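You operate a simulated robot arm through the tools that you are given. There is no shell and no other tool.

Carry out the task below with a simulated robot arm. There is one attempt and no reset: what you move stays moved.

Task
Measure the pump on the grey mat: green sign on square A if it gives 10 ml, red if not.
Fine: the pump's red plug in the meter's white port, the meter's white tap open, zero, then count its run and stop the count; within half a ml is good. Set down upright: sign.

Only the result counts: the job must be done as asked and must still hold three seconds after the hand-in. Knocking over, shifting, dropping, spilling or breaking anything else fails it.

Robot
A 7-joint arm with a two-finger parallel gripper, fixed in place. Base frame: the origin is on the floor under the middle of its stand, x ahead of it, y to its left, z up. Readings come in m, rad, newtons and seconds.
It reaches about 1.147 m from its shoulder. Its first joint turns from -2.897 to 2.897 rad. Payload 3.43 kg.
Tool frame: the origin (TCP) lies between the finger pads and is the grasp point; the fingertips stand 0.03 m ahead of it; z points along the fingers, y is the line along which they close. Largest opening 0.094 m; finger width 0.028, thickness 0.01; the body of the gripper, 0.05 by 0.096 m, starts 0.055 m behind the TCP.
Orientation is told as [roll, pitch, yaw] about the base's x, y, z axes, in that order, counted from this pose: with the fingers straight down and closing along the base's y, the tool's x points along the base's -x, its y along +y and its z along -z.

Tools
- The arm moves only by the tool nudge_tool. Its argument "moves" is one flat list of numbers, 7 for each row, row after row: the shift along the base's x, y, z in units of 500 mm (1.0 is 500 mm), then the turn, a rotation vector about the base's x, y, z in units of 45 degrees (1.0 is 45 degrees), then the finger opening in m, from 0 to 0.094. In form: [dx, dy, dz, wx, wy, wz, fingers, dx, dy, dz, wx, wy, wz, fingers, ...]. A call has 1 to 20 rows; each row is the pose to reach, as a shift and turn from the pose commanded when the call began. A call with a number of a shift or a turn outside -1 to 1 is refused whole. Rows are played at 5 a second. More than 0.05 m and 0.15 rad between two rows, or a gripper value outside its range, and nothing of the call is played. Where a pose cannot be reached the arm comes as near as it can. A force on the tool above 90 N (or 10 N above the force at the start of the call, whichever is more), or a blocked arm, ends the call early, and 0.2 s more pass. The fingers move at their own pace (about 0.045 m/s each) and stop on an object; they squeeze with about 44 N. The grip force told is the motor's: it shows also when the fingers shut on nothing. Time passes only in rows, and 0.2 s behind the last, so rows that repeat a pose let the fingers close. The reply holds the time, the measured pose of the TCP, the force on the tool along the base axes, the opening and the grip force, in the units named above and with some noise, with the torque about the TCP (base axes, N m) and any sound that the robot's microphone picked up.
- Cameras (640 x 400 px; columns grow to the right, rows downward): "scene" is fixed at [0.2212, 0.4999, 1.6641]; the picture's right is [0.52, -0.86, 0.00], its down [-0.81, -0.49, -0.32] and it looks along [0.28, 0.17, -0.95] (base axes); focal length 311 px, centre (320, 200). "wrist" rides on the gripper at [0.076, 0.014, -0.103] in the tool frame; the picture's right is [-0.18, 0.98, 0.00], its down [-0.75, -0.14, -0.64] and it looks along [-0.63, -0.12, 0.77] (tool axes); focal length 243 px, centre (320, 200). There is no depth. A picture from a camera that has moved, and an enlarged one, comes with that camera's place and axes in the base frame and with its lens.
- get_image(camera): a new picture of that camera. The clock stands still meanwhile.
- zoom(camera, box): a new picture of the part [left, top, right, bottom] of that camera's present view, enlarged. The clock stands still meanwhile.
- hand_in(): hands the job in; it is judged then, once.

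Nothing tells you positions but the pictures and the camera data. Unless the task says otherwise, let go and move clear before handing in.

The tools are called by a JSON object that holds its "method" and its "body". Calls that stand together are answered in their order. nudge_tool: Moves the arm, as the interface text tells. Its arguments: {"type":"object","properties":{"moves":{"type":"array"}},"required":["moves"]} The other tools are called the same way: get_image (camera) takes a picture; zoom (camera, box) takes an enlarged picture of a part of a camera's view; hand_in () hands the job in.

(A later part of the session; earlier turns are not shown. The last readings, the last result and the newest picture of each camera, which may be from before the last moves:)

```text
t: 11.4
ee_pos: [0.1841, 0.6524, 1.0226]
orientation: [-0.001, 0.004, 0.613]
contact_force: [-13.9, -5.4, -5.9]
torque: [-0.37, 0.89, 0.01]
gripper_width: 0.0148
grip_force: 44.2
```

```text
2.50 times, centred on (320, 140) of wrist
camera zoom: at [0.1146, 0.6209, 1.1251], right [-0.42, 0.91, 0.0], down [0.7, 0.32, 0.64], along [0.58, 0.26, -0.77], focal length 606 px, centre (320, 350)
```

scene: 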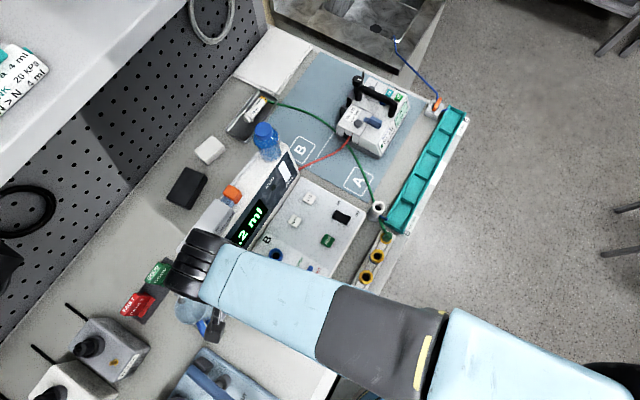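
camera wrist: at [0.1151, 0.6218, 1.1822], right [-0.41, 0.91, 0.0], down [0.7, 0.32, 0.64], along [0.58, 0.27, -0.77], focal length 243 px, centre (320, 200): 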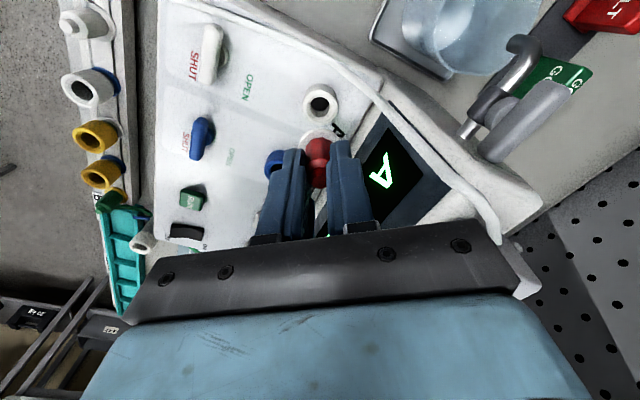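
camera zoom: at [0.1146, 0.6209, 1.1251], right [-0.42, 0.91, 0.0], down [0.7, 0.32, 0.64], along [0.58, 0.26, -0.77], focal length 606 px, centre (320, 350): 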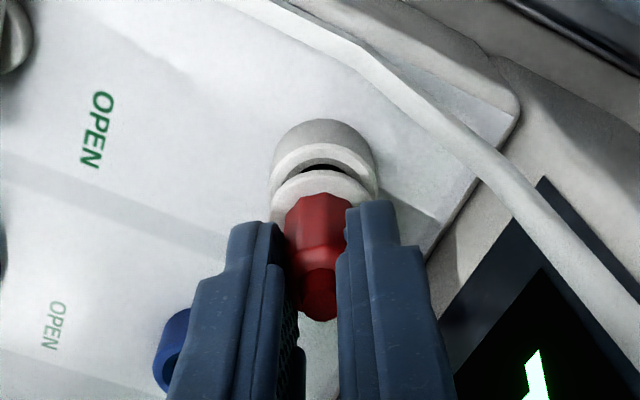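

There's a side force of about (−14, −5) N acting at the ring-top level, so the nose is rubbing on the +x/+y side. I'll shift slightly toward −x/−y and keep going down.

{"method": "nudge_tool", "body": {"moves": [-0.003, -0.0015, 0, 0, 0, 0, 0, -0.003, -0.0015, -0.004, 0, 0, 0, 0, -0.003, -0.0015, -0.008, 0, 0, 0, 0, -0.003, -0.0015, -0.008, 0, 0, 0, 0]}}

{"method": "zoom", "body": {"camera": "wrist", "box": [240, 60, 400, 220]}}

```text
t: 12.4
ee_pos: [0.1836, 0.653, 1.0207]
orientation: [0.001, 0.0, 0.612]
contact_force: [-5.7, -0.7, 1.2]
torque: [0.01, 0.29, -0.02]
gripper_width: 0.0147
grip_force: 43.8
```

```text
2.50 times, centred on (320, 140) of wrist
camera zoom: at [0.1143, 0.6208, 1.1226], right [-0.41, 0.91, 0.0], down [0.7, 0.32, 0.64], along [0.58, 0.27, -0.77], focal length 606 px, centre (320, 350)
```

zoom: 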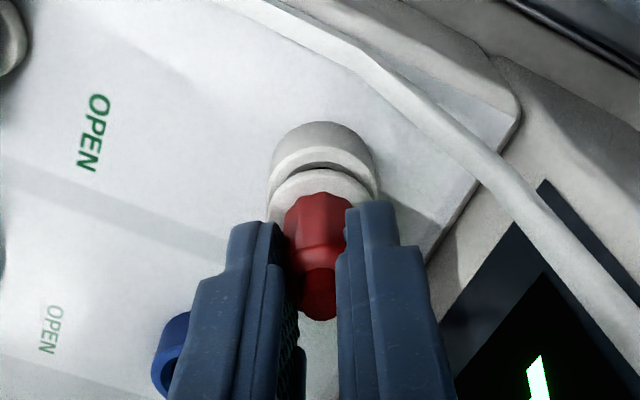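

The side force fell to −6 N. I'll shift a little more in −x and keep inserting.

{"method": "nudge_tool", "body": {"moves": [-0.0016, 0, -0.004, 0, 0, 0, 0, -0.0016, 0, -0.01, 0, 0, 0, 0, -0.0016, 0, -0.016, 0, 0, 0, 0, -0.0016, 0, -0.016, 0, 0, 0, 0]}}

{"method": "zoom", "body": {"camera": "wrist", "box": [240, 60, 400, 220]}}

```text
t: 13.4
ee_pos: [0.1827, 0.653, 1.0151]
orientation: [0.002, -0.003, 0.611]
contact_force: [3.3, -0.1, 35.1]
torque: [0.13, -0.49, -0.01]
gripper_width: 0.0177
grip_force: 44.3
```

```text
2.50 times, centred on (320, 140) of wrist
camera zoom: at [0.1136, 0.6199, 1.1171], right [-0.41, 0.91, 0.0], down [0.7, 0.31, 0.64], along [0.59, 0.27, -0.77], focal length 606 px, centre (320, 350)
```

zoom: 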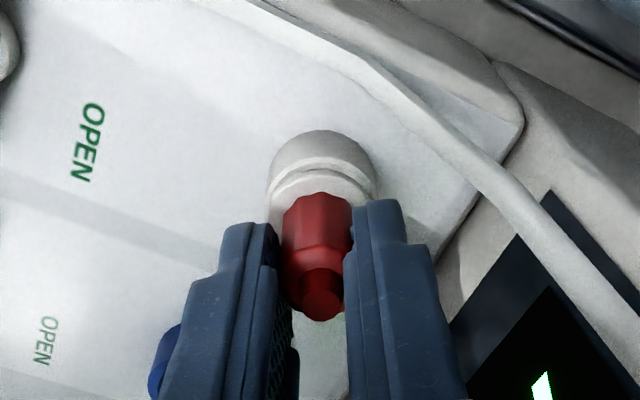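

{"method": "zoom", "body": {"camera": "wrist", "box": [290, 100, 350, 200]}}

{"method": "zoom", "body": {"camera": "scene", "box": [180, 200, 320, 340]}}

```text
4.00 times, centred on (320, 150) of wrist
camera zoom: at [0.1136, 0.6199, 1.1171], right [-0.41, 0.91, 0.0], down [0.7, 0.31, 0.64], along [0.59, 0.27, -0.77], focal length 970 px, centre (320, 400)
```

zoom: 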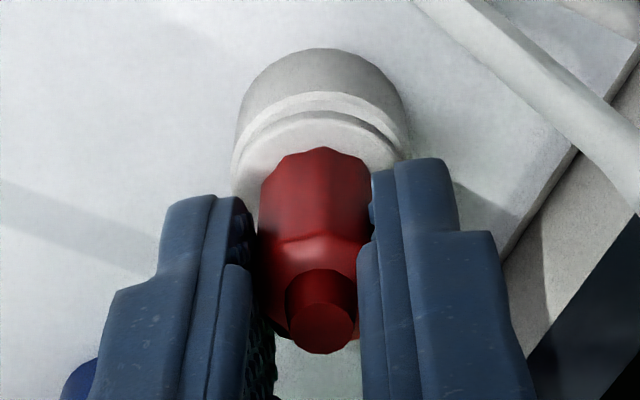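

```text
2.86 times, centred on (250, 270) of scene
camera zoom: at [0.2212, 0.4999, 1.6641], right [0.52, -0.86, 0.0], down [-0.81, -0.49, -0.32], along [0.28, 0.17, -0.95], focal length 888 px, centre (520, 0)
```

zoom: 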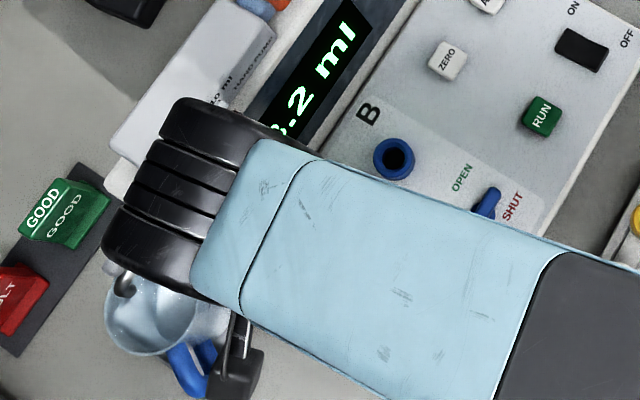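

The nose is in the hole and the collar is almost on the ring, with a 35 N reaction and a little slip in the fingers. I'll press a bit further to see whether it seats.

{"method": "nudge_tool", "body": {"moves": [0, 0, -0.004, 0, 0, 0, 0, 0, 0, -0.008, 0, 0, 0, 0, 0, 0, -0.008, 0, 0, 0, 0]}}

{"method": "zoom", "body": {"camera": "wrist", "box": [290, 100, 350, 200]}}

```text
t: 14.2
ee_pos: [0.1821, 0.6506, 1.0099]
orientation: [0.002, -0.002, 0.613]
contact_force: [0.8, 6.1, 43.8]
torque: [0.17, -0.08, -0.03]
gripper_width: 0.0183
grip_force: 44.5
```

```text
4.00 times, centred on (320, 150) of wrist
camera zoom: at [0.113, 0.6197, 1.1115], right [-0.41, 0.91, 0.0], down [0.7, 0.32, 0.64], along [0.58, 0.27, -0.77], focal length 970 px, centre (320, 400)
```

zoom: 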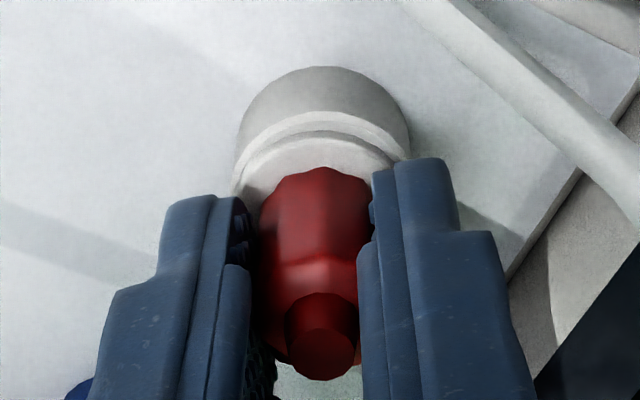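

The fingers slid down while the plug stayed put, so it seems to be resting on the ring. I'll let go, rise, and compare it with the seated green plug.

{"method": "nudge_tool", "body": {"moves": [0, 0, 0.008, 0, 0, 0, 0.03, 0, 0, 0.008, 0, 0, 0, 0.055, 0, 0, 0.008, 0, 0, 0, 0.055, 0, 0, 0.07, 0, 0, 0, 0.055, 0, 0, 0.15, 0, 0, 0, 0.055, 0, 0, 0.23, 0, 0, 0, 0.055]}}

{"method": "get_image", "body": {"camera": "wrist"}}

{"method": "zoom", "body": {"camera": "wrist", "box": [250, 30, 390, 170]}}

```text
t: 15.6
ee_pos: [0.1837, 0.6504, 1.1247]
orientation: [0.0, 0.002, 0.612]
contact_force: [-0.5, -0.1, -0.1]
torque: [-0.03, 0.0, 0.0]
gripper_width: 0.0551
grip_force: 0.1
```

```text
taken
camera wrist: at [0.114, 0.6195, 1.2265], right [-0.41, 0.91, 0.0], down [0.7, 0.32, 0.64], along [0.58, 0.27, -0.77], focal length 243 px, centre (320, 200)
```

wrist: 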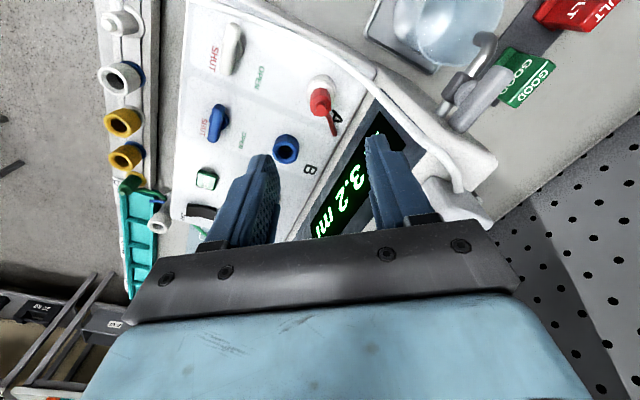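

```text
2.86 times, centred on (320, 100) of wrist
camera zoom: at [0.114, 0.6195, 1.2265], right [-0.41, 0.91, 0.0], down [0.7, 0.32, 0.64], along [0.58, 0.27, -0.77], focal length 693 px, centre (320, 486)
```

zoom: 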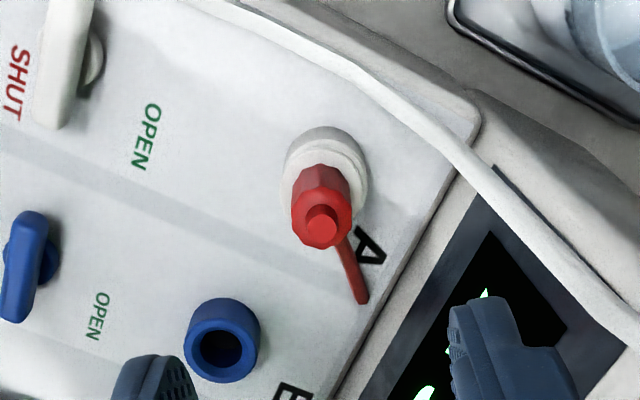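

The plug now stands in port A. I'll move the arm out of the scene camera's view to check how well it's seated.

{"method": "nudge_tool", "body": {"moves": [0.05, -0.07, 0.04, 0, 0, 0, 0.055, 0.1, -0.14, 0.08, 0, 0, 0, 0.055, 0.15, -0.21, 0.1, 0, 0, 0, 0.055, 0.21, -0.28, 0.12, 0, 0, 0, 0.055, 0.27, -0.35, 0.14, 0, 0, 0, 0.055, 0.35, -0.38, 0.14, 0, 0, 0, 0.055, 0.43, -0.4, 0.14, 0, 0, 0, 0.055, 0.5, -0.42, 0.14, 0, 0, 0, 0.055]}}

{"method": "get_image", "body": {"camera": "scene"}}

{"method": "zoom", "body": {"camera": "scene", "box": [220, 255, 290, 315]}}

{"method": "zoom", "body": {"camera": "scene", "box": [360, 200, 420, 280]}}

```text
t: 17.4
ee_pos: [0.4332, 0.4415, 1.1936]
orientation: [-0.002, 0.0, 0.613]
contact_force: [-0.2, -0.3, 0.1]
torque: [-0.01, 0.0, -0.02]
gripper_width: 0.0552
grip_force: 0.0
```

```text
taken
```

scene: 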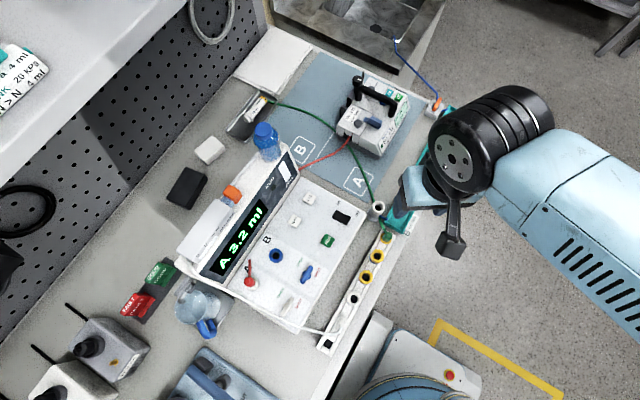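

```text
6.67 times, centred on (255, 285) of scene
camera zoom: at [0.2212, 0.4999, 1.6641], right [0.52, -0.86, 0.0], down [-0.81, -0.49, -0.32], along [0.28, 0.17, -0.95], focal length 2071 px, centre (753, -367)
```

zoom: 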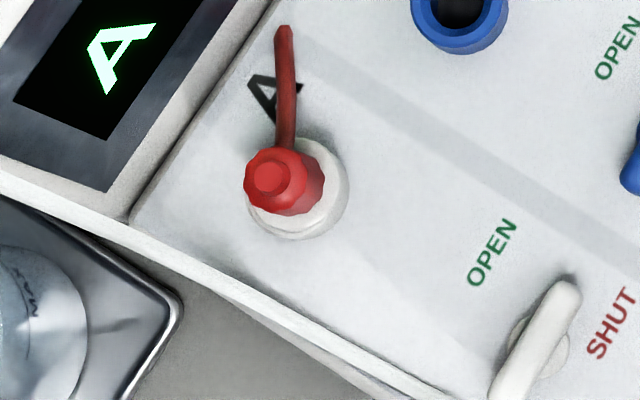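

```text
5.00 times, centred on (390, 240) of scene
camera zoom: at [0.2212, 0.4999, 1.6641], right [0.52, -0.86, 0.0], down [-0.81, -0.49, -0.32], along [0.28, 0.17, -0.95], focal length 1553 px, centre (-30, 0)
```

zoom: 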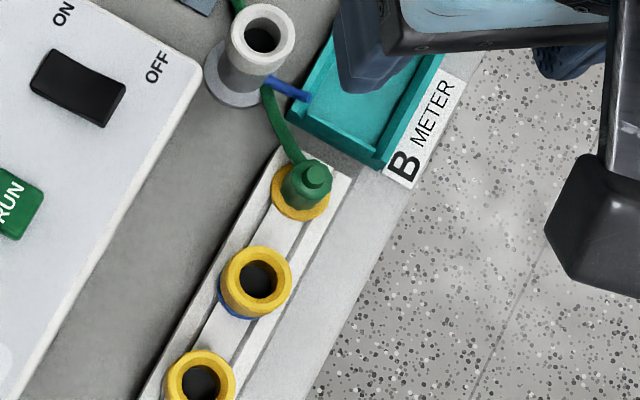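

{"method": "zoom", "body": {"camera": "scene", "box": [238, 268, 270, 294]}}

{"method": "get_image", "body": {"camera": "wrist"}}

```text
15.38 times, centred on (254, 281) of scene
camera zoom: at [0.2212, 0.4999, 1.6641], right [0.52, -0.86, 0.0], down [-0.81, -0.49, -0.32], along [0.28, 0.17, -0.95], focal length 4779 px, centre (1335, -1046)
```

zoom: 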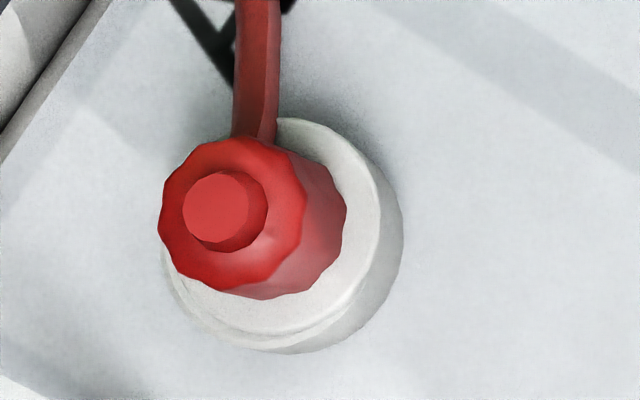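

```text
taken
camera wrist: at [0.3636, 0.4092, 1.295], right [-0.41, 0.91, 0.0], down [0.7, 0.32, 0.64], along [0.58, 0.27, -0.77], focal length 243 px, centre (320, 200)
```

wrist: 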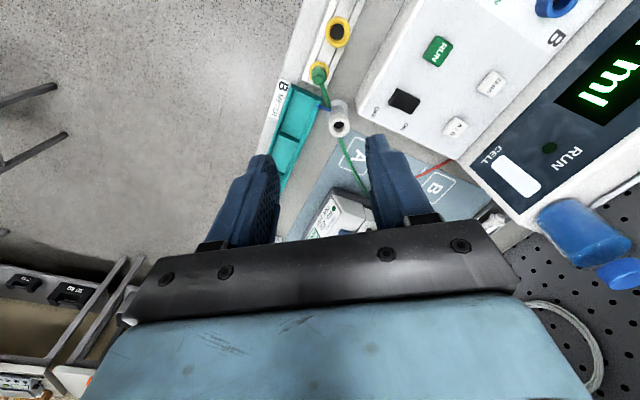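

The collar looks to be sitting on the ring. To be sure it's fully seated, I'll press straight down on its knob with closed fingers before turning the tap.

{"method": "nudge_tool", "body": {"moves": [-0.07, 0.055, -0.02, 0, 0, 0, 0, -0.14, 0.11, -0.04, 0, 0, 0, 0, -0.21, 0.17, -0.06, 0, 0, 0, 0, -0.28, 0.23, -0.08, 0, 0, 0, 0, -0.35, 0.29, -0.1, 0, 0, 0, 0, -0.42, 0.35, -0.13, 0, 0, 0, 0, -0.47, 0.4, -0.16, 0, 0, 0, 0, -0.498, 0.42, -0.2, 0, 0, 0, 0, -0.498, 0.42, -0.27, 0, 0, 0, 0]}}

{"method": "get_image", "body": {"camera": "wrist"}}

{"method": "zoom", "body": {"camera": "wrist", "box": [270, 90, 370, 190]}}

```text
t: 19.4
ee_pos: [0.1816, 0.6501, 1.0603]
orientation: [0.0, -0.001, 0.612]
contact_force: [0.3, -0.3, 0.2]
torque: [0.02, 0.02, -0.01]
gripper_width: 0.0002
grip_force: 33.2
```

```text
taken
camera wrist: at [0.1134, 0.6191, 1.1616], right [-0.41, 0.91, 0.0], down [0.7, 0.32, 0.64], along [0.58, 0.27, -0.77], focal length 243 px, centre (320, 200)
```

wrist: 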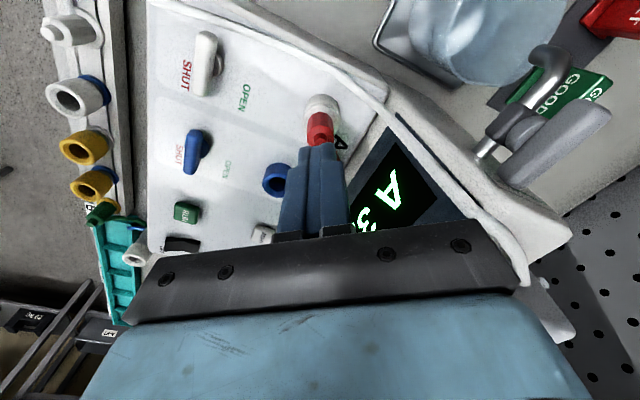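

```text
4.00 times, centred on (320, 140) of wrist
camera zoom: at [0.1134, 0.6191, 1.1616], right [-0.41, 0.91, 0.0], down [0.7, 0.32, 0.64], along [0.58, 0.27, -0.77], focal length 970 px, centre (320, 440)
```

zoom: 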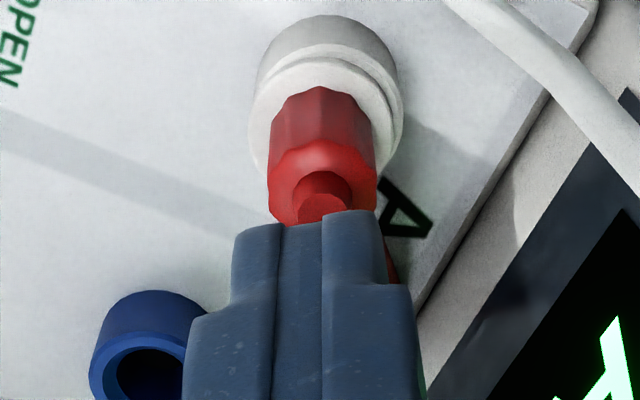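

{"method": "nudge_tool", "body": {"moves": [0.002, 0.001, -0.02, 0, 0, 0, 0, 0.002, 0.001, -0.036, 0, 0, 0, 0, 0.002, 0.001, -0.044, 0, 0, 0, 0]}}

{"method": "zoom", "body": {"camera": "wrist", "box": [270, 90, 370, 190]}}

```text
t: 20.2
ee_pos: [0.1847, 0.6522, 1.0364]
orientation: [0.0, 0.0, 0.61]
contact_force: [1.1, -1.0, 0.1]
torque: [-0.02, -0.03, 0.01]
gripper_width: 0.0
grip_force: 33.2
```

```text
4.00 times, centred on (320, 140) of wrist
camera zoom: at [0.1146, 0.6202, 1.1389], right [-0.41, 0.91, 0.0], down [0.7, 0.32, 0.64], along [0.58, 0.27, -0.77], focal length 970 px, centre (320, 440)
```

zoom: 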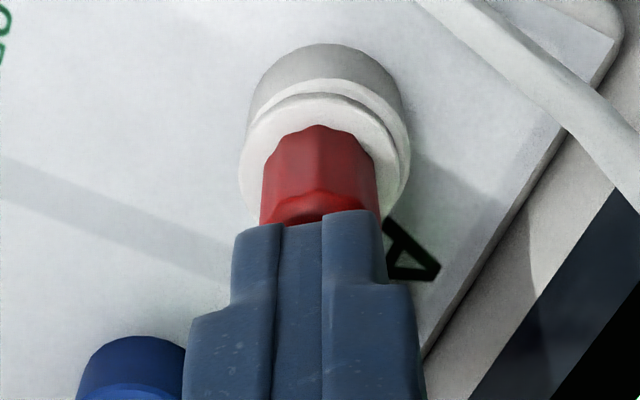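

{"method": "nudge_tool", "body": {"moves": [0, 0, -0.006, 0, 0, 0, 0, 0, 0, -0.012, 0, 0, 0, 0, 0, 0, -0.018, 0, 0, 0, 0, 0, 0, -0.018, 0, 0, 0, 0]}}

{"method": "zoom", "body": {"camera": "wrist", "box": [270, 90, 370, 190]}}

```text
t: 21.2
ee_pos: [0.1846, 0.6509, 1.031]
orientation: [0.004, -0.004, 0.61]
contact_force: [2.1, -1.7, 51.4]
torque: [-0.04, 0.01, 0.04]
gripper_width: 0.0
grip_force: 33.0
```

```text
4.00 times, centred on (320, 140) of wrist
camera zoom: at [0.1151, 0.6194, 1.1328], right [-0.41, 0.91, 0.01], down [0.7, 0.31, 0.64], along [0.58, 0.27, -0.76], focal length 970 px, centre (320, 440)
```

zoom: 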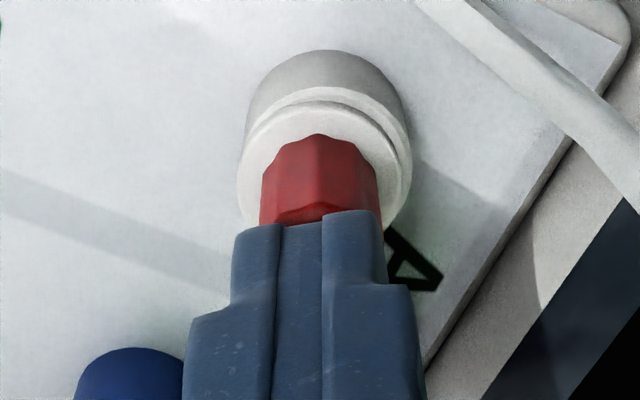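

The plug takes 51 N without moving, so it's seated. Next I'll go above the white tap at about (0.183, 0.559), turning back to yaw 0.

{"method": "nudge_tool", "body": {"moves": [0, 0, 0.06, 0, 0, 0, 0, 0, -0.037, 0.09, 0, 0, -0.1556, 0.03, 0, -0.074, 0.09, 0, 0, -0.311, 0.05, 0, -0.111, 0.09, 0, 0, -0.467, 0.05, -0.001, -0.149, 0.09, 0, 0, -0.622, 0.05, -0.002, -0.186, 0.09, 0, 0, -0.778, 0.05]}}

{"method": "get_image", "body": {"camera": "wrist"}}

{"method": "zoom", "body": {"camera": "wrist", "box": [250, 40, 390, 200]}}

```text
t: 22.6
ee_pos: [0.1844, 0.5595, 1.0716]
orientation: [-0.001, -0.001, 0.0]
contact_force: [-0.1, 0.1, 0.0]
torque: [-0.01, -0.01, -0.01]
gripper_width: 0.0502
grip_force: 0.1
```

```text
taken
camera wrist: at [0.1094, 0.5742, 1.1742], right [0.18, 0.98, 0.0], down [0.75, -0.14, 0.64], along [0.63, -0.12, -0.77], focal length 243 px, centre (320, 200)
```

wrist: 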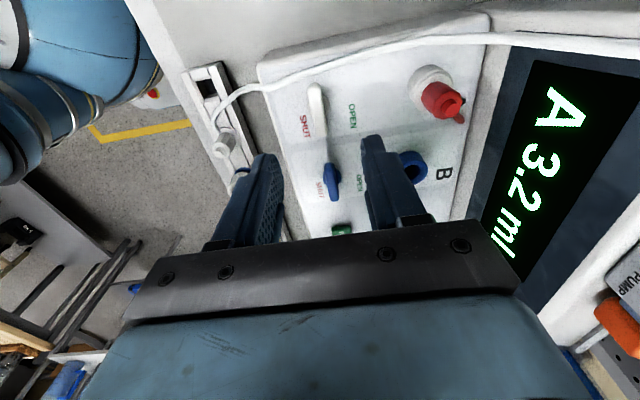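

```text
2.50 times, centred on (320, 120) of wrist
camera zoom: at [0.1094, 0.5742, 1.1742], right [0.18, 0.98, 0.0], down [0.75, -0.14, 0.64], along [0.63, -0.12, -0.77], focal length 606 px, centre (320, 400)
```

zoom: 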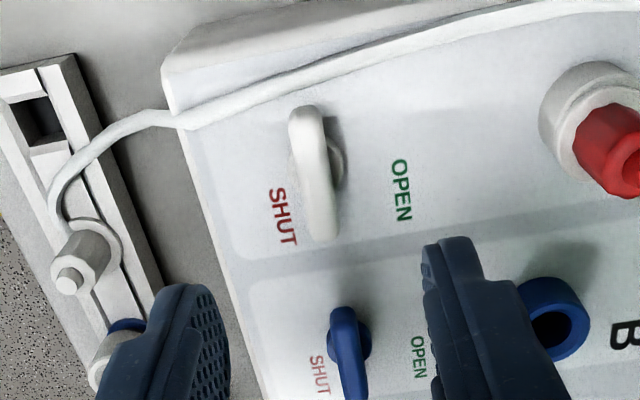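

{"method": "nudge_tool", "body": {"moves": [-0.001, -0.003, -0.08, 0, 0, 0, 0.05, -0.002, -0.003, -0.14, 0, 0, 0, 0.05, -0.002, -0.003, -0.14, 0, 0, 0, 0.05]}}

{"method": "zoom", "body": {"camera": "wrist", "box": [240, 80, 400, 220]}}

{"method": "get_image", "body": {"camera": "scene"}}

```text
t: 23.4
ee_pos: [0.1846, 0.558, 1.0018]
orientation: [0.0, -0.003, 0.001]
contact_force: [0.1, -0.5, -0.3]
torque: [0.0, 0.02, 0.03]
gripper_width: 0.0502
grip_force: 0.0
```

```text
2.86 times, centred on (320, 150) of wrist
camera zoom: at [0.109, 0.5727, 1.1041], right [0.18, 0.98, 0.0], down [0.75, -0.14, 0.64], along [0.63, -0.12, -0.77], focal length 693 px, centre (320, 343)
```

zoom: 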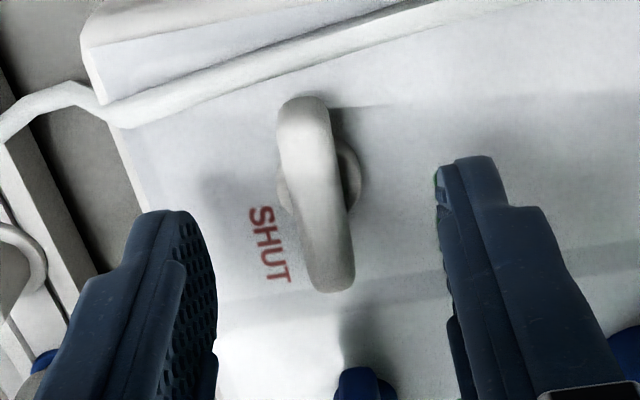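

```text
taken
```

scene: 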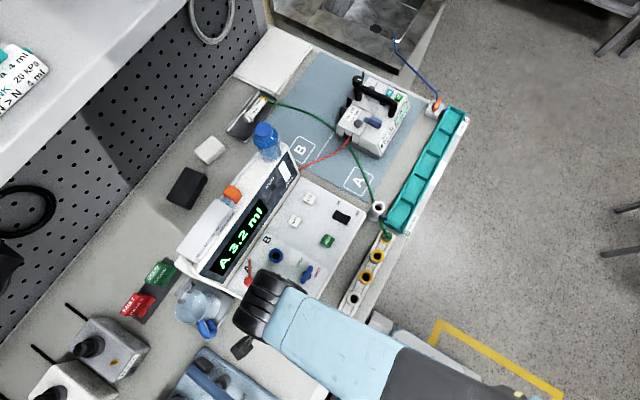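

The tap handle is centred. I'll go down 20 mm and close gently on it.

{"method": "nudge_tool", "body": {"moves": [0, -0.002, -0.03, 0, 0, 0, 0.05, 0, -0.002, -0.04, 0, 0, 0, 0.04, 0, -0.002, -0.04, 0, 0, 0, 0.025, 0, -0.002, -0.04, 0, 0, 0, 0.0, 0, -0.002, -0.04, 0, 0, 0, 0.0]}}

{"method": "zoom", "body": {"camera": "wrist", "box": [240, 80, 400, 220]}}

```text
t: 24.6
ee_pos: [0.1829, 0.5584, 0.9815]
orientation: [0.002, 0.002, 0.001]
contact_force: [0.5, 14.6, -3.4]
torque: [0.46, -0.05, -0.03]
gripper_width: 0.0194
grip_force: 42.5
```

```text
2.86 times, centred on (320, 150) of wrist
camera zoom: at [0.1083, 0.5726, 1.0838], right [0.18, 0.98, 0.0], down [0.75, -0.14, 0.64], along [0.63, -0.12, -0.77], focal length 693 px, centre (320, 343)
```

zoom: 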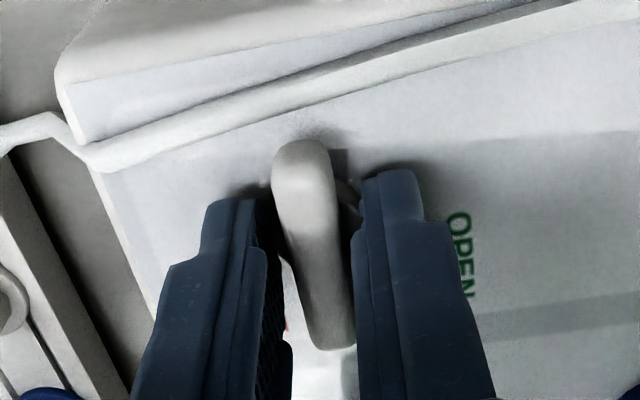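

The fingers closed on the 19 mm hub instead of the thinner bar. I'll open, rise 5 mm and grip again.

{"method": "nudge_tool", "body": {"moves": [0, 0, 0, 0, 0, 0, 0.035, 0, 0, 0.01, 0, 0, 0, 0.035, 0, 0, 0.01, 0, 0, 0, 0.0, 0, 0, 0.01, 0, 0, 0, 0.0, 0, 0, 0.01, 0, 0, 0, 0.0]}}

{"method": "zoom", "body": {"camera": "wrist", "box": [240, 80, 400, 220]}}

```text
t: 25.8
ee_pos: [0.1824, 0.5571, 0.9854]
orientation: [0.003, -0.001, 0.0]
contact_force: [-1.0, 15.8, -3.2]
torque: [0.52, 0.23, -0.05]
gripper_width: 0.0191
grip_force: 45.4
```

```text
2.86 times, centred on (320, 150) of wrist
camera zoom: at [0.1078, 0.5726, 1.0885], right [0.18, 0.98, 0.0], down [0.75, -0.14, 0.64], along [0.63, -0.12, -0.77], focal length 693 px, centre (320, 343)
```

zoom: 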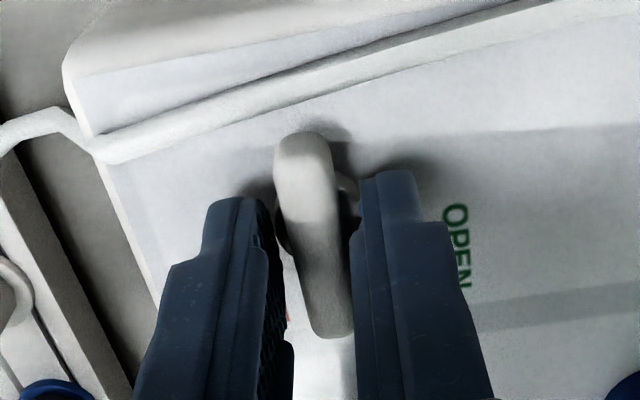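

{"method": "nudge_tool", "body": {"moves": [0, 0.002, 0, 0, 0, 0, 0.035, 0, 0.003, 0.008, 0, 0, 0, 0.035, 0, 0.003, 0.008, 0, 0, 0, 0.0, 0, 0.003, 0.008, 0, 0, 0, 0.0, 0, 0.003, 0.008, 0, 0, 0, 0.0]}}

{"method": "zoom", "body": {"camera": "wrist", "box": [240, 80, 400, 220]}}

```text
t: 27.0
ee_pos: [0.1841, 0.5592, 0.9896]
orientation: [-0.001, 0.0, 0.0]
contact_force: [-0.4, -6.2, 0.7]
torque: [-0.14, 0.0, 0.04]
gripper_width: 0.011
grip_force: 41.7
```

```text
2.86 times, centred on (320, 150) of wrist
camera zoom: at [0.1083, 0.5729, 1.093], right [0.18, 0.98, 0.0], down [0.75, -0.14, 0.64], along [0.63, -0.12, -0.77], focal length 693 px, centre (320, 343)
```

zoom: 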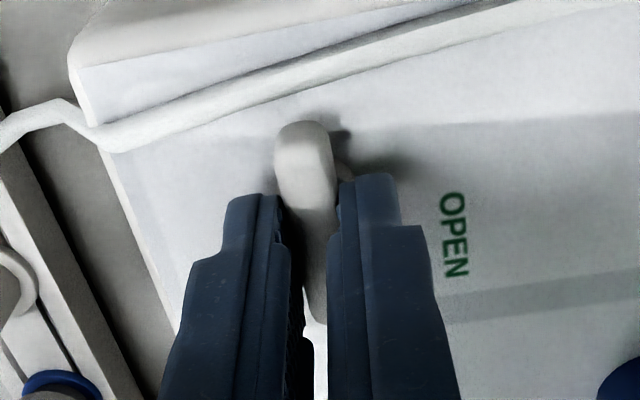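

The bar is gripped now at 11 mm. I'll turn it counter-clockwise toward OPEN, first 45°.

{"method": "nudge_tool", "body": {"moves": [0, 0, 0, 0, 0, 0.1667, 0, 0, 0, 0, 0, 0, 0.3333, 0, 0, 0, 0, 0, 0, 0.5, 0, 0, 0, 0, 0, 0, 0.6667, 0, 0, 0, 0, 0, 0, 0.8333, 0, 0, 0, 0, 0, 0, 1.0, 0]}}

{"method": "get_image", "body": {"camera": "wrist"}}

{"method": "zoom", "body": {"camera": "wrist", "box": [240, 80, 400, 220]}}

```text
t: 28.4
ee_pos: [0.1831, 0.5587, 0.9909]
orientation: [0.0, -0.001, 0.788]
contact_force: [-3.7, 14.3, -16.9]
torque: [0.01, 0.52, -0.01]
gripper_width: 0.0112
grip_force: 44.6
```

```text
taken
camera wrist: at [0.1203, 0.5156, 1.0931], right [-0.57, 0.82, 0.0], down [0.63, 0.43, 0.64], along [0.53, 0.36, -0.77], focal length 243 px, centre (320, 200)
```

wrist: 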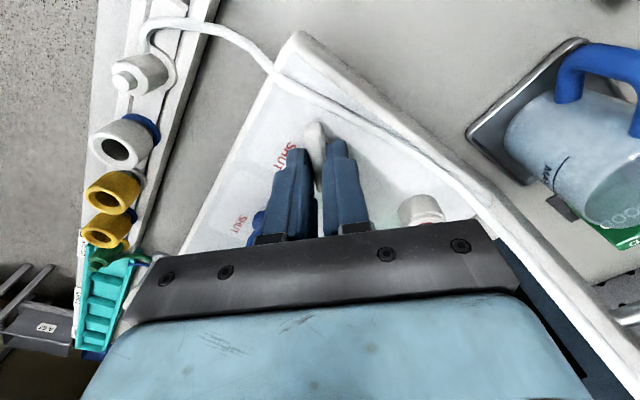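

```text
2.86 times, centred on (320, 150) of wrist
camera zoom: at [0.1203, 0.5156, 1.0931], right [-0.57, 0.82, 0.0], down [0.63, 0.43, 0.64], along [0.53, 0.36, -0.77], focal length 693 px, centre (320, 343)
```

zoom: 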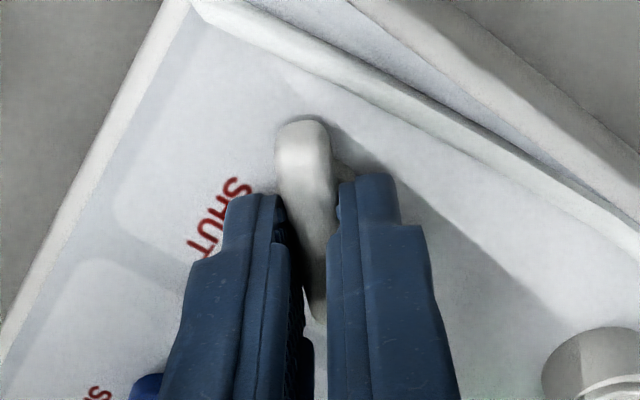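

The handle turns with the gripper. I'll do the second 45°.

{"method": "nudge_tool", "body": {"moves": [0, 0, 0, 0, 0, 0.1667, 0, 0, 0, 0, 0, 0, 0.3333, 0, 0, 0, 0, 0, 0, 0.5, 0, 0, 0, 0, 0, 0, 0.6667, 0, 0, 0, 0, 0, 0, 0.8333, 0, 0, 0, 0, 0, 0, 1.0, 0]}}

{"method": "get_image", "body": {"camera": "wrist"}}

{"method": "zoom", "body": {"camera": "wrist", "box": [240, 80, 400, 220]}}

```text
t: 29.8
ee_pos: [0.183, 0.5612, 0.9919]
orientation: [0.0, -0.003, 1.573]
contact_force: [-2.9, 35.0, -11.8]
torque: [0.72, -0.3, -2.44]
gripper_width: 0.0328
grip_force: 45.1
```

```text
taken
camera wrist: at [0.1701, 0.4847, 1.0935], right [-0.98, 0.18, 0.0], down [0.14, 0.75, 0.64], along [0.12, 0.63, -0.76], focal length 243 px, centre (320, 200)
```

wrist: 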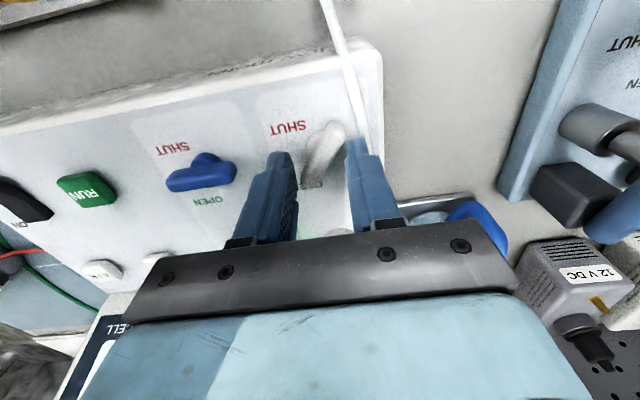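

```text
2.86 times, centred on (320, 150) of wrist
camera zoom: at [0.1701, 0.4847, 1.0935], right [-0.98, 0.18, 0.0], down [0.14, 0.75, 0.64], along [0.12, 0.63, -0.76], focal length 693 px, centre (320, 343)
```

zoom: 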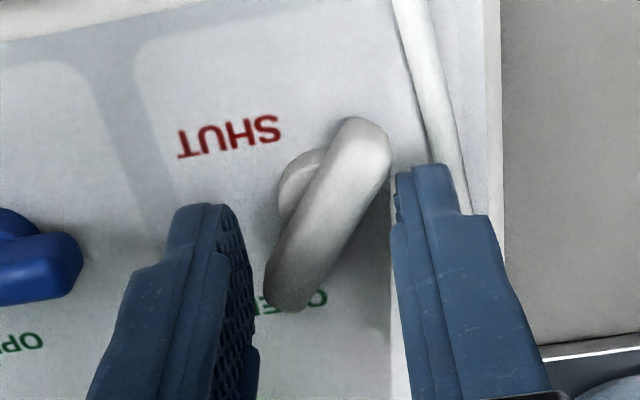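

The handle reached a hard stop at about 55–60°, pointing at OPEN, and the fingers wedged apart. I'll turn the gripper back 30° to line up with the bar, then open slightly and rise.

{"method": "nudge_tool", "body": {"moves": [0, 0, 0, 0, 0, -0.16, 0, 0, 0, 0, 0, 0, -0.32, 0, 0, 0, 0, 0, 0, -0.48, 0, 0, 0, 0, 0, 0, -0.64, 0, 0, 0, 0, 0, 0, -0.7, 0.0]}}

{"method": "zoom", "body": {"camera": "wrist", "box": [240, 80, 400, 220]}}

```text
t: 31.0
ee_pos: [0.1808, 0.558, 0.991]
orientation: [0.0, 0.002, 1.022]
contact_force: [-21.8, 0.2, 1.9]
torque: [-0.16, 0.92, -1.07]
gripper_width: 0.0145
grip_force: 44.9
```

```text
2.86 times, centred on (320, 150) of wrist
camera zoom: at [0.1308, 0.5009, 1.0936], right [-0.74, 0.67, 0.0], down [0.51, 0.57, 0.64], along [0.43, 0.48, -0.77], focal length 693 px, centre (320, 343)
```

zoom: 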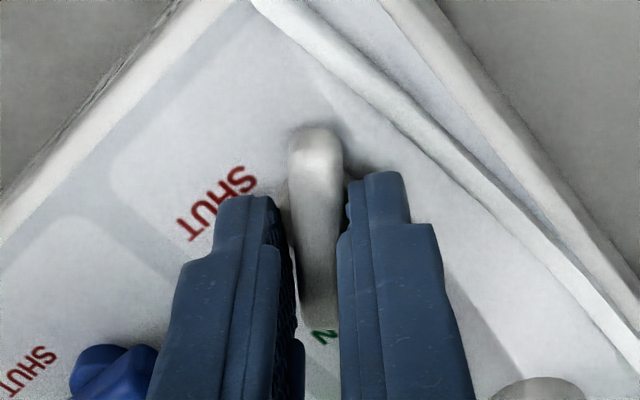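

{"method": "nudge_tool", "body": {"moves": [0, 0, 0, 0, 0, -0.12, 0, 0, 0, 0, 0, 0, -0.12, 0.03, 0, 0, 0, 0, 0, -0.12, 0.03, 0, 0, 0.04, 0, 0, -0.12, 0.03, 0, 0, 0.12, 0, 0, -0.12, 0.03, 0, 0, 0.2, 0, 0, -0.12, 0.03]}}

{"method": "get_image", "body": {"camera": "wrist"}}

{"method": "zoom", "body": {"camera": "wrist", "box": [250, 20, 390, 160]}}

```text
t: 32.4
ee_pos: [0.1819, 0.5568, 1.0917]
orientation: [-0.002, 0.002, 0.926]
contact_force: [-0.1, 0.0, 0.6]
torque: [0.0, 0.02, -0.03]
gripper_width: 0.0301
grip_force: 0.1
```

```text
taken
camera wrist: at [0.1263, 0.5051, 1.1941], right [-0.68, 0.74, 0.0], down [0.57, 0.52, 0.64], along [0.47, 0.43, -0.77], focal length 243 px, centre (320, 200)
```

wrist: 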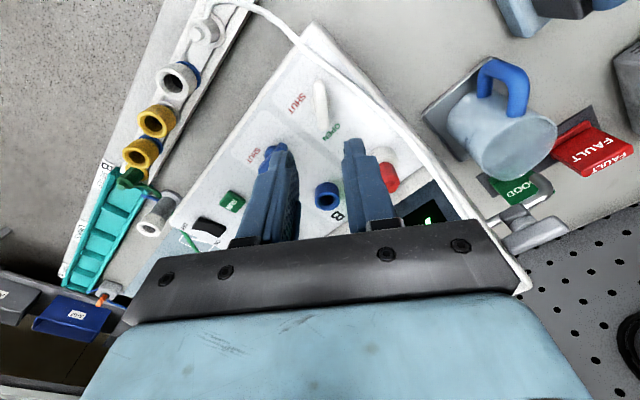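

```text
2.86 times, centred on (320, 90) of wrist
camera zoom: at [0.1263, 0.5051, 1.1941], right [-0.68, 0.74, 0.0], down [0.57, 0.52, 0.64], along [0.47, 0.43, -0.77], focal length 693 px, centre (320, 514)
```

zoom: 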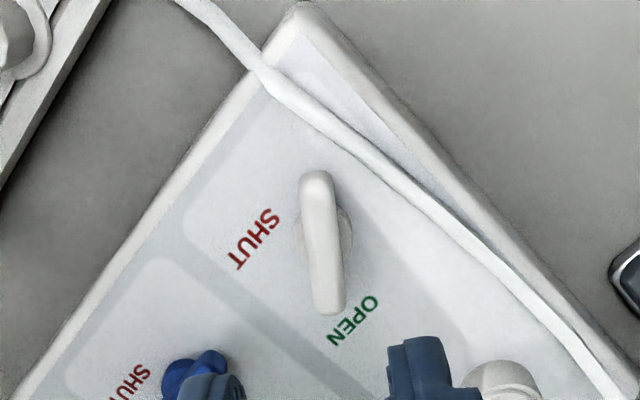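

The white tap now points at OPEN. Next is ZERO at about (0.354, 0.651), and I'll turn to yaw 90° for clearance from the display.

{"method": "nudge_tool", "body": {"moves": [0.057, 0.031, 0, 0, 0, 0.137, 0, 0.114, 0.062, 0, 0, 0, 0.274, 0, 0.171, 0.094, 0, 0, 0, 0.411, 0, 0.229, 0.125, -0.01, 0, 0, 0.548, 0, 0.286, 0.157, -0.03, 0, 0, 0.685, 0, 0.344, 0.188, -0.06, 0, 0, 0.822, 0]}}

{"method": "get_image", "body": {"camera": "wrist"}}

{"method": "get_image", "body": {"camera": "scene"}}

{"method": "zoom", "body": {"camera": "scene", "box": [225, 250, 325, 330]}}

```text
t: 33.8
ee_pos: [0.3536, 0.6527, 1.0606]
orientation: [-0.001, 0.0, 1.575]
contact_force: [-0.3, 0.0, 0.8]
torque: [0.0, 0.0, 0.02]
gripper_width: 0.0003
grip_force: 33.0
```

```text
taken
camera wrist: at [0.341, 0.576, 1.163], right [-0.98, 0.18, 0.0], down [0.14, 0.75, 0.64], along [0.12, 0.63, -0.77], focal length 243 px, centre (320, 200)
```

wrist: 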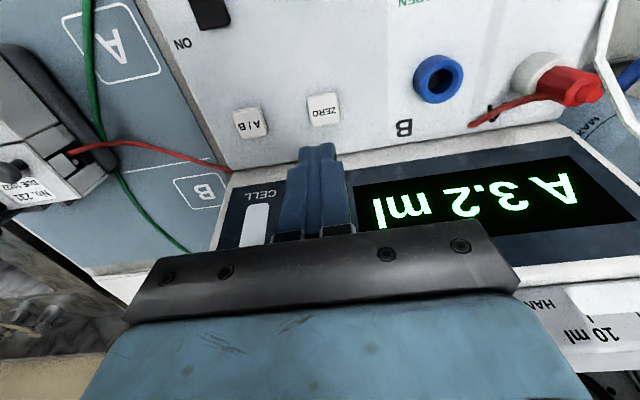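

```text
taken
```

scene: 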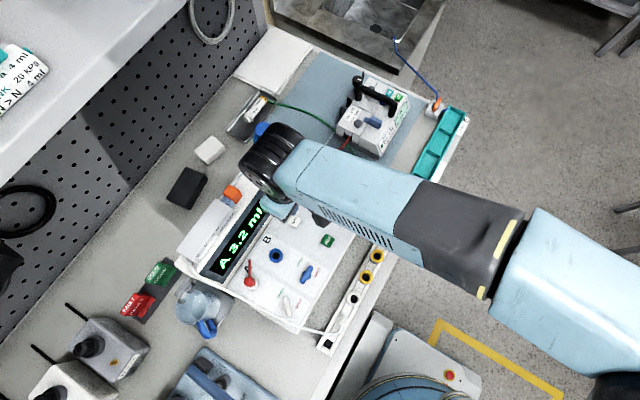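

```text
5.00 times, centred on (275, 290) of scene
camera zoom: at [0.2212, 0.4999, 1.6641], right [0.52, -0.86, 0.0], down [-0.81, -0.49, -0.32], along [0.28, 0.17, -0.95], focal length 1553 px, centre (545, -250)
```

zoom: 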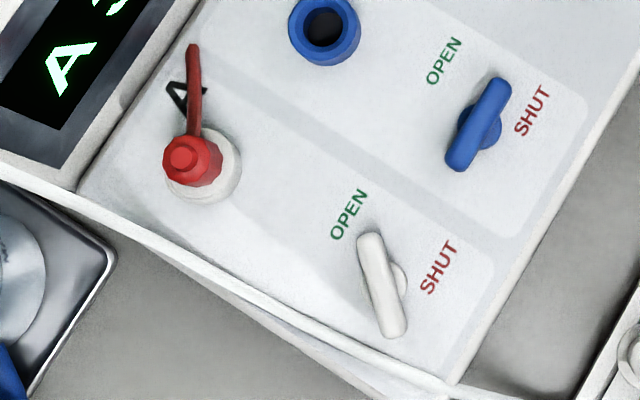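

ZERO is right under the fingertips. I'll go down to just above it, then press in small steps while listening for a click.

{"method": "nudge_tool", "body": {"moves": [0, 0, -0.07, 0, 0, 0, 0, 0, 0, -0.13, 0, 0, 0, 0, 0, 0, -0.144, 0, 0, 0, 0, 0, 0, -0.15, 0, 0, 0, 0]}}

{"method": "zoom", "body": {"camera": "wrist", "box": [260, 80, 380, 200]}}

```text
t: 34.8
ee_pos: [0.3542, 0.6527, 0.9869]
orientation: [-0.001, -0.002, 1.573]
contact_force: [0.4, -2.8, 6.8]
torque: [-0.12, -0.05, -0.01]
gripper_width: 0.0
grip_force: 32.7
heard: click
```

```text
3.33 times, centred on (320, 140) of wrist
camera zoom: at [0.3416, 0.5769, 1.0889], right [-0.98, 0.18, 0.0], down [0.14, 0.75, 0.64], along [0.12, 0.63, -0.77], focal length 809 px, centre (320, 400)
```

zoom: 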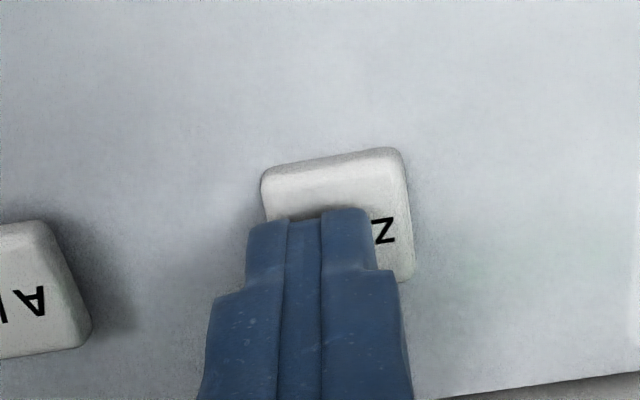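

A click came at about 7 N. I'll back off upward and check that the display reads zero.

{"method": "nudge_tool", "body": {"moves": [0, 0, 0.03, 0, 0, 0, 0, 0, 0, 0.1, 0, 0, 0, 0, 0, 0, 0.15, 0, 0, 0, 0]}}

{"method": "get_image", "body": {"camera": "wrist"}}

{"method": "get_image", "body": {"camera": "scene"}}

```text
t: 35.6
ee_pos: [0.353, 0.6526, 1.0621]
orientation: [0.003, -0.002, 1.574]
contact_force: [-0.3, 0.7, 0.1]
torque: [-0.02, 0.04, 0.01]
gripper_width: 0.0
grip_force: 33.0
```

```text
taken
camera wrist: at [0.3419, 0.5777, 1.1643], right [-0.98, 0.18, 0.0], down [0.14, 0.75, 0.64], along [0.12, 0.63, -0.77], focal length 243 px, centre (320, 200)
```

wrist: 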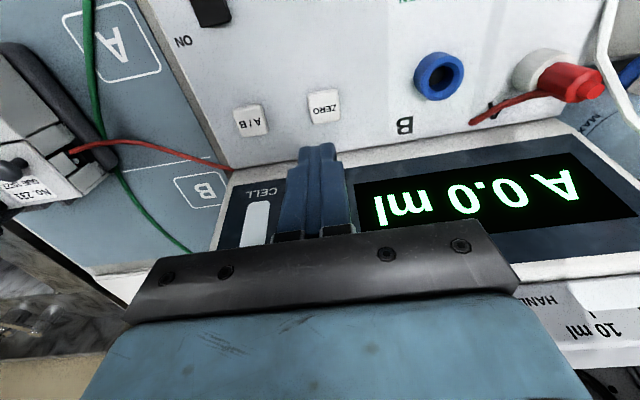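

```text
taken
```

scene: 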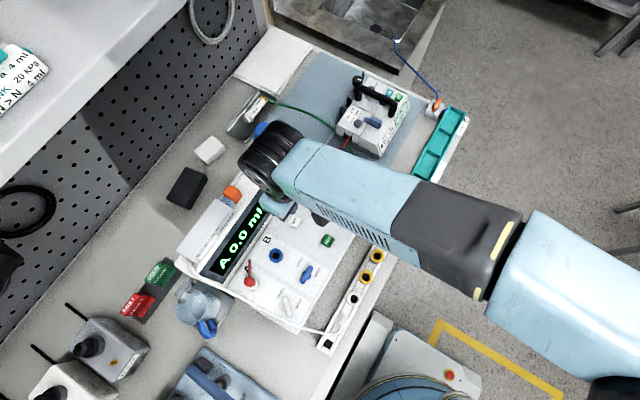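

The display now reads "A 0.0 ml". Next I'll move above RUN at about (0.356, 0.560).

{"method": "nudge_tool", "body": {"moves": [0.002, -0.062, 0, 0, 0, 0, 0, 0.004, -0.124, 0, 0, 0, 0, 0, 0.006, -0.186, 0, 0, 0, 0, 0, 0.006, -0.186, 0, 0, 0, 0, 0]}}

{"method": "get_image", "body": {"camera": "wrist"}}

```text
t: 36.6
ee_pos: [0.359, 0.5592, 1.0617]
orientation: [0.001, 0.0, 1.572]
contact_force: [0.1, -0.1, -0.3]
torque: [0.02, -0.01, 0.0]
gripper_width: 0.0
grip_force: 32.9
```

```text
taken
camera wrist: at [0.3456, 0.4848, 1.1631], right [-0.98, 0.18, 0.0], down [0.14, 0.75, 0.64], along [0.12, 0.63, -0.77], focal length 243 px, centre (320, 200)
```

wrist: 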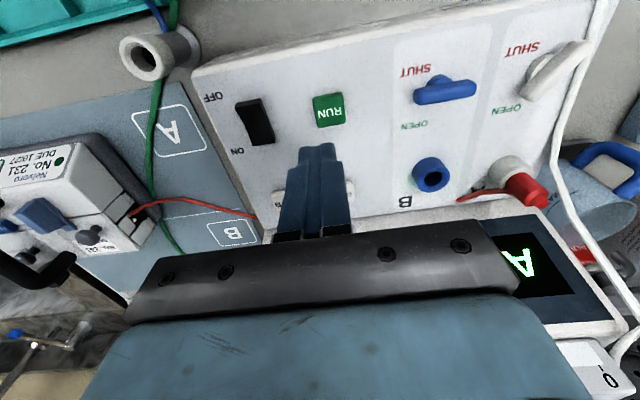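

RUN is about 7 mm toward −x from the tool axis. I'll correct for that and press.

{"method": "nudge_tool", "body": {"moves": [-0.015, 0.002, -0.07, 0, 0, 0, 0, -0.015, 0.002, -0.13, 0, 0, 0, 0, -0.015, 0.002, -0.144, 0, 0, 0, 0, -0.015, 0.002, -0.15, 0, 0, 0, 0]}}

{"method": "zoom", "body": {"camera": "wrist", "box": [260, 80, 380, 200]}}

```text
t: 37.6
ee_pos: [0.3499, 0.5616, 0.9871]
orientation: [-0.001, -0.002, 1.572]
contact_force: [0.3, 3.9, 7.0]
torque: [0.08, -0.02, -0.04]
gripper_width: 0.0
grip_force: 33.3
heard: click
```

```text
3.33 times, centred on (320, 140) of wrist
camera zoom: at [0.3376, 0.4859, 1.0888], right [-0.98, 0.18, 0.0], down [0.14, 0.75, 0.64], along [0.12, 0.63, -0.77], focal length 809 px, centre (320, 400)
```

zoom: 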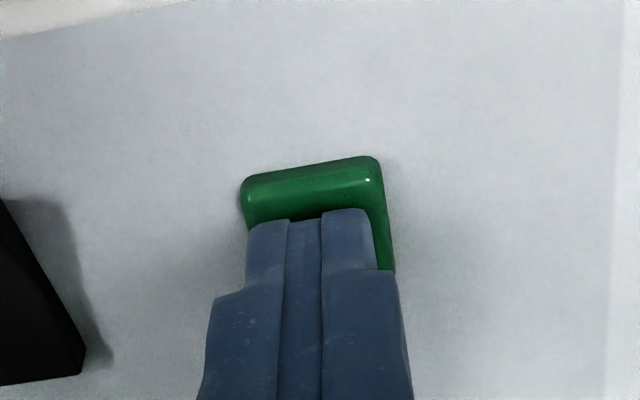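

RUN clicked. I'll rise and check that the RUN lamp is on.

{"method": "nudge_tool", "body": {"moves": [0, 0, 0.05, 0, 0, 0, 0, 0, 0, 0.14, 0, 0, 0, 0, 0, 0, 0.23, 0, 0, 0, 0, 0, 0, 0.32, 0, 0, 0, 0, 0, -0.06, 0.4, 0, 0, 0, 0, 0.04, -0.12, 0.44, 0, 0, 0, 0, 0.08, -0.18, 0.46, 0, 0, 0, 0]}}

{"method": "get_image", "body": {"camera": "scene"}}

{"method": "get_image", "body": {"camera": "wrist"}}

{"method": "zoom", "body": {"camera": "scene", "box": [200, 140, 320, 290]}}

```text
t: 39.2
ee_pos: [0.3908, 0.4725, 1.2166]
orientation: [0.002, 0.0, 1.572]
contact_force: [-0.7, 1.1, -0.3]
torque: [-0.04, 0.02, -0.03]
gripper_width: 0.0
grip_force: 33.2
```

```text
taken
```

scene: 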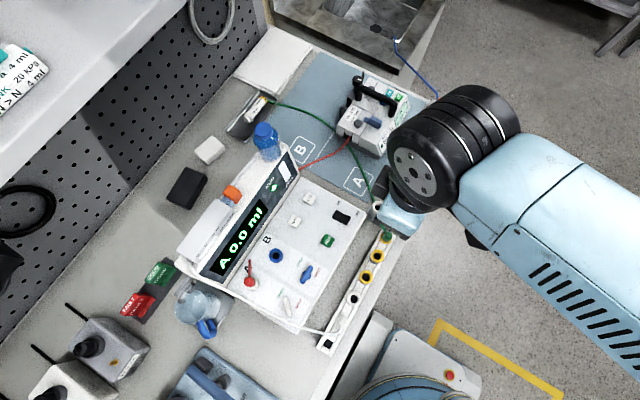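

```text
taken
camera wrist: at [0.3773, 0.3957, 1.3189], right [-0.98, 0.18, 0.0], down [0.14, 0.75, 0.64], along [0.12, 0.63, -0.77], focal length 243 px, centre (320, 200)
```

wrist: 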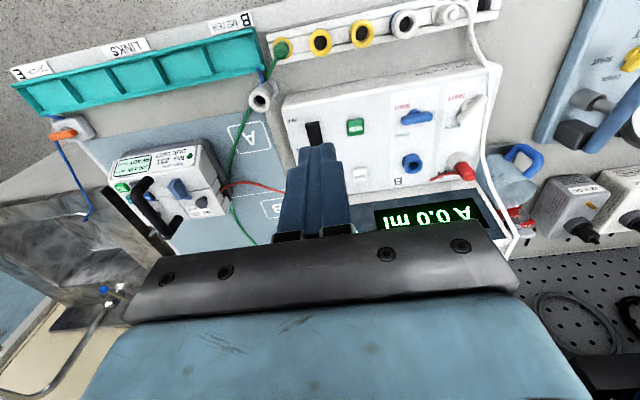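

```text
2.67 times, centred on (260, 215) of scene
camera zoom: at [0.2212, 0.4999, 1.6641], right [0.52, -0.86, 0.0], down [-0.81, -0.49, -0.32], along [0.28, 0.17, -0.95], focal length 828 px, centre (480, 160)
```

zoom: 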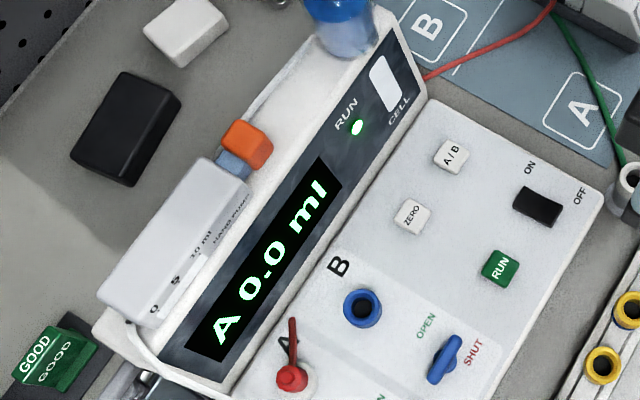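

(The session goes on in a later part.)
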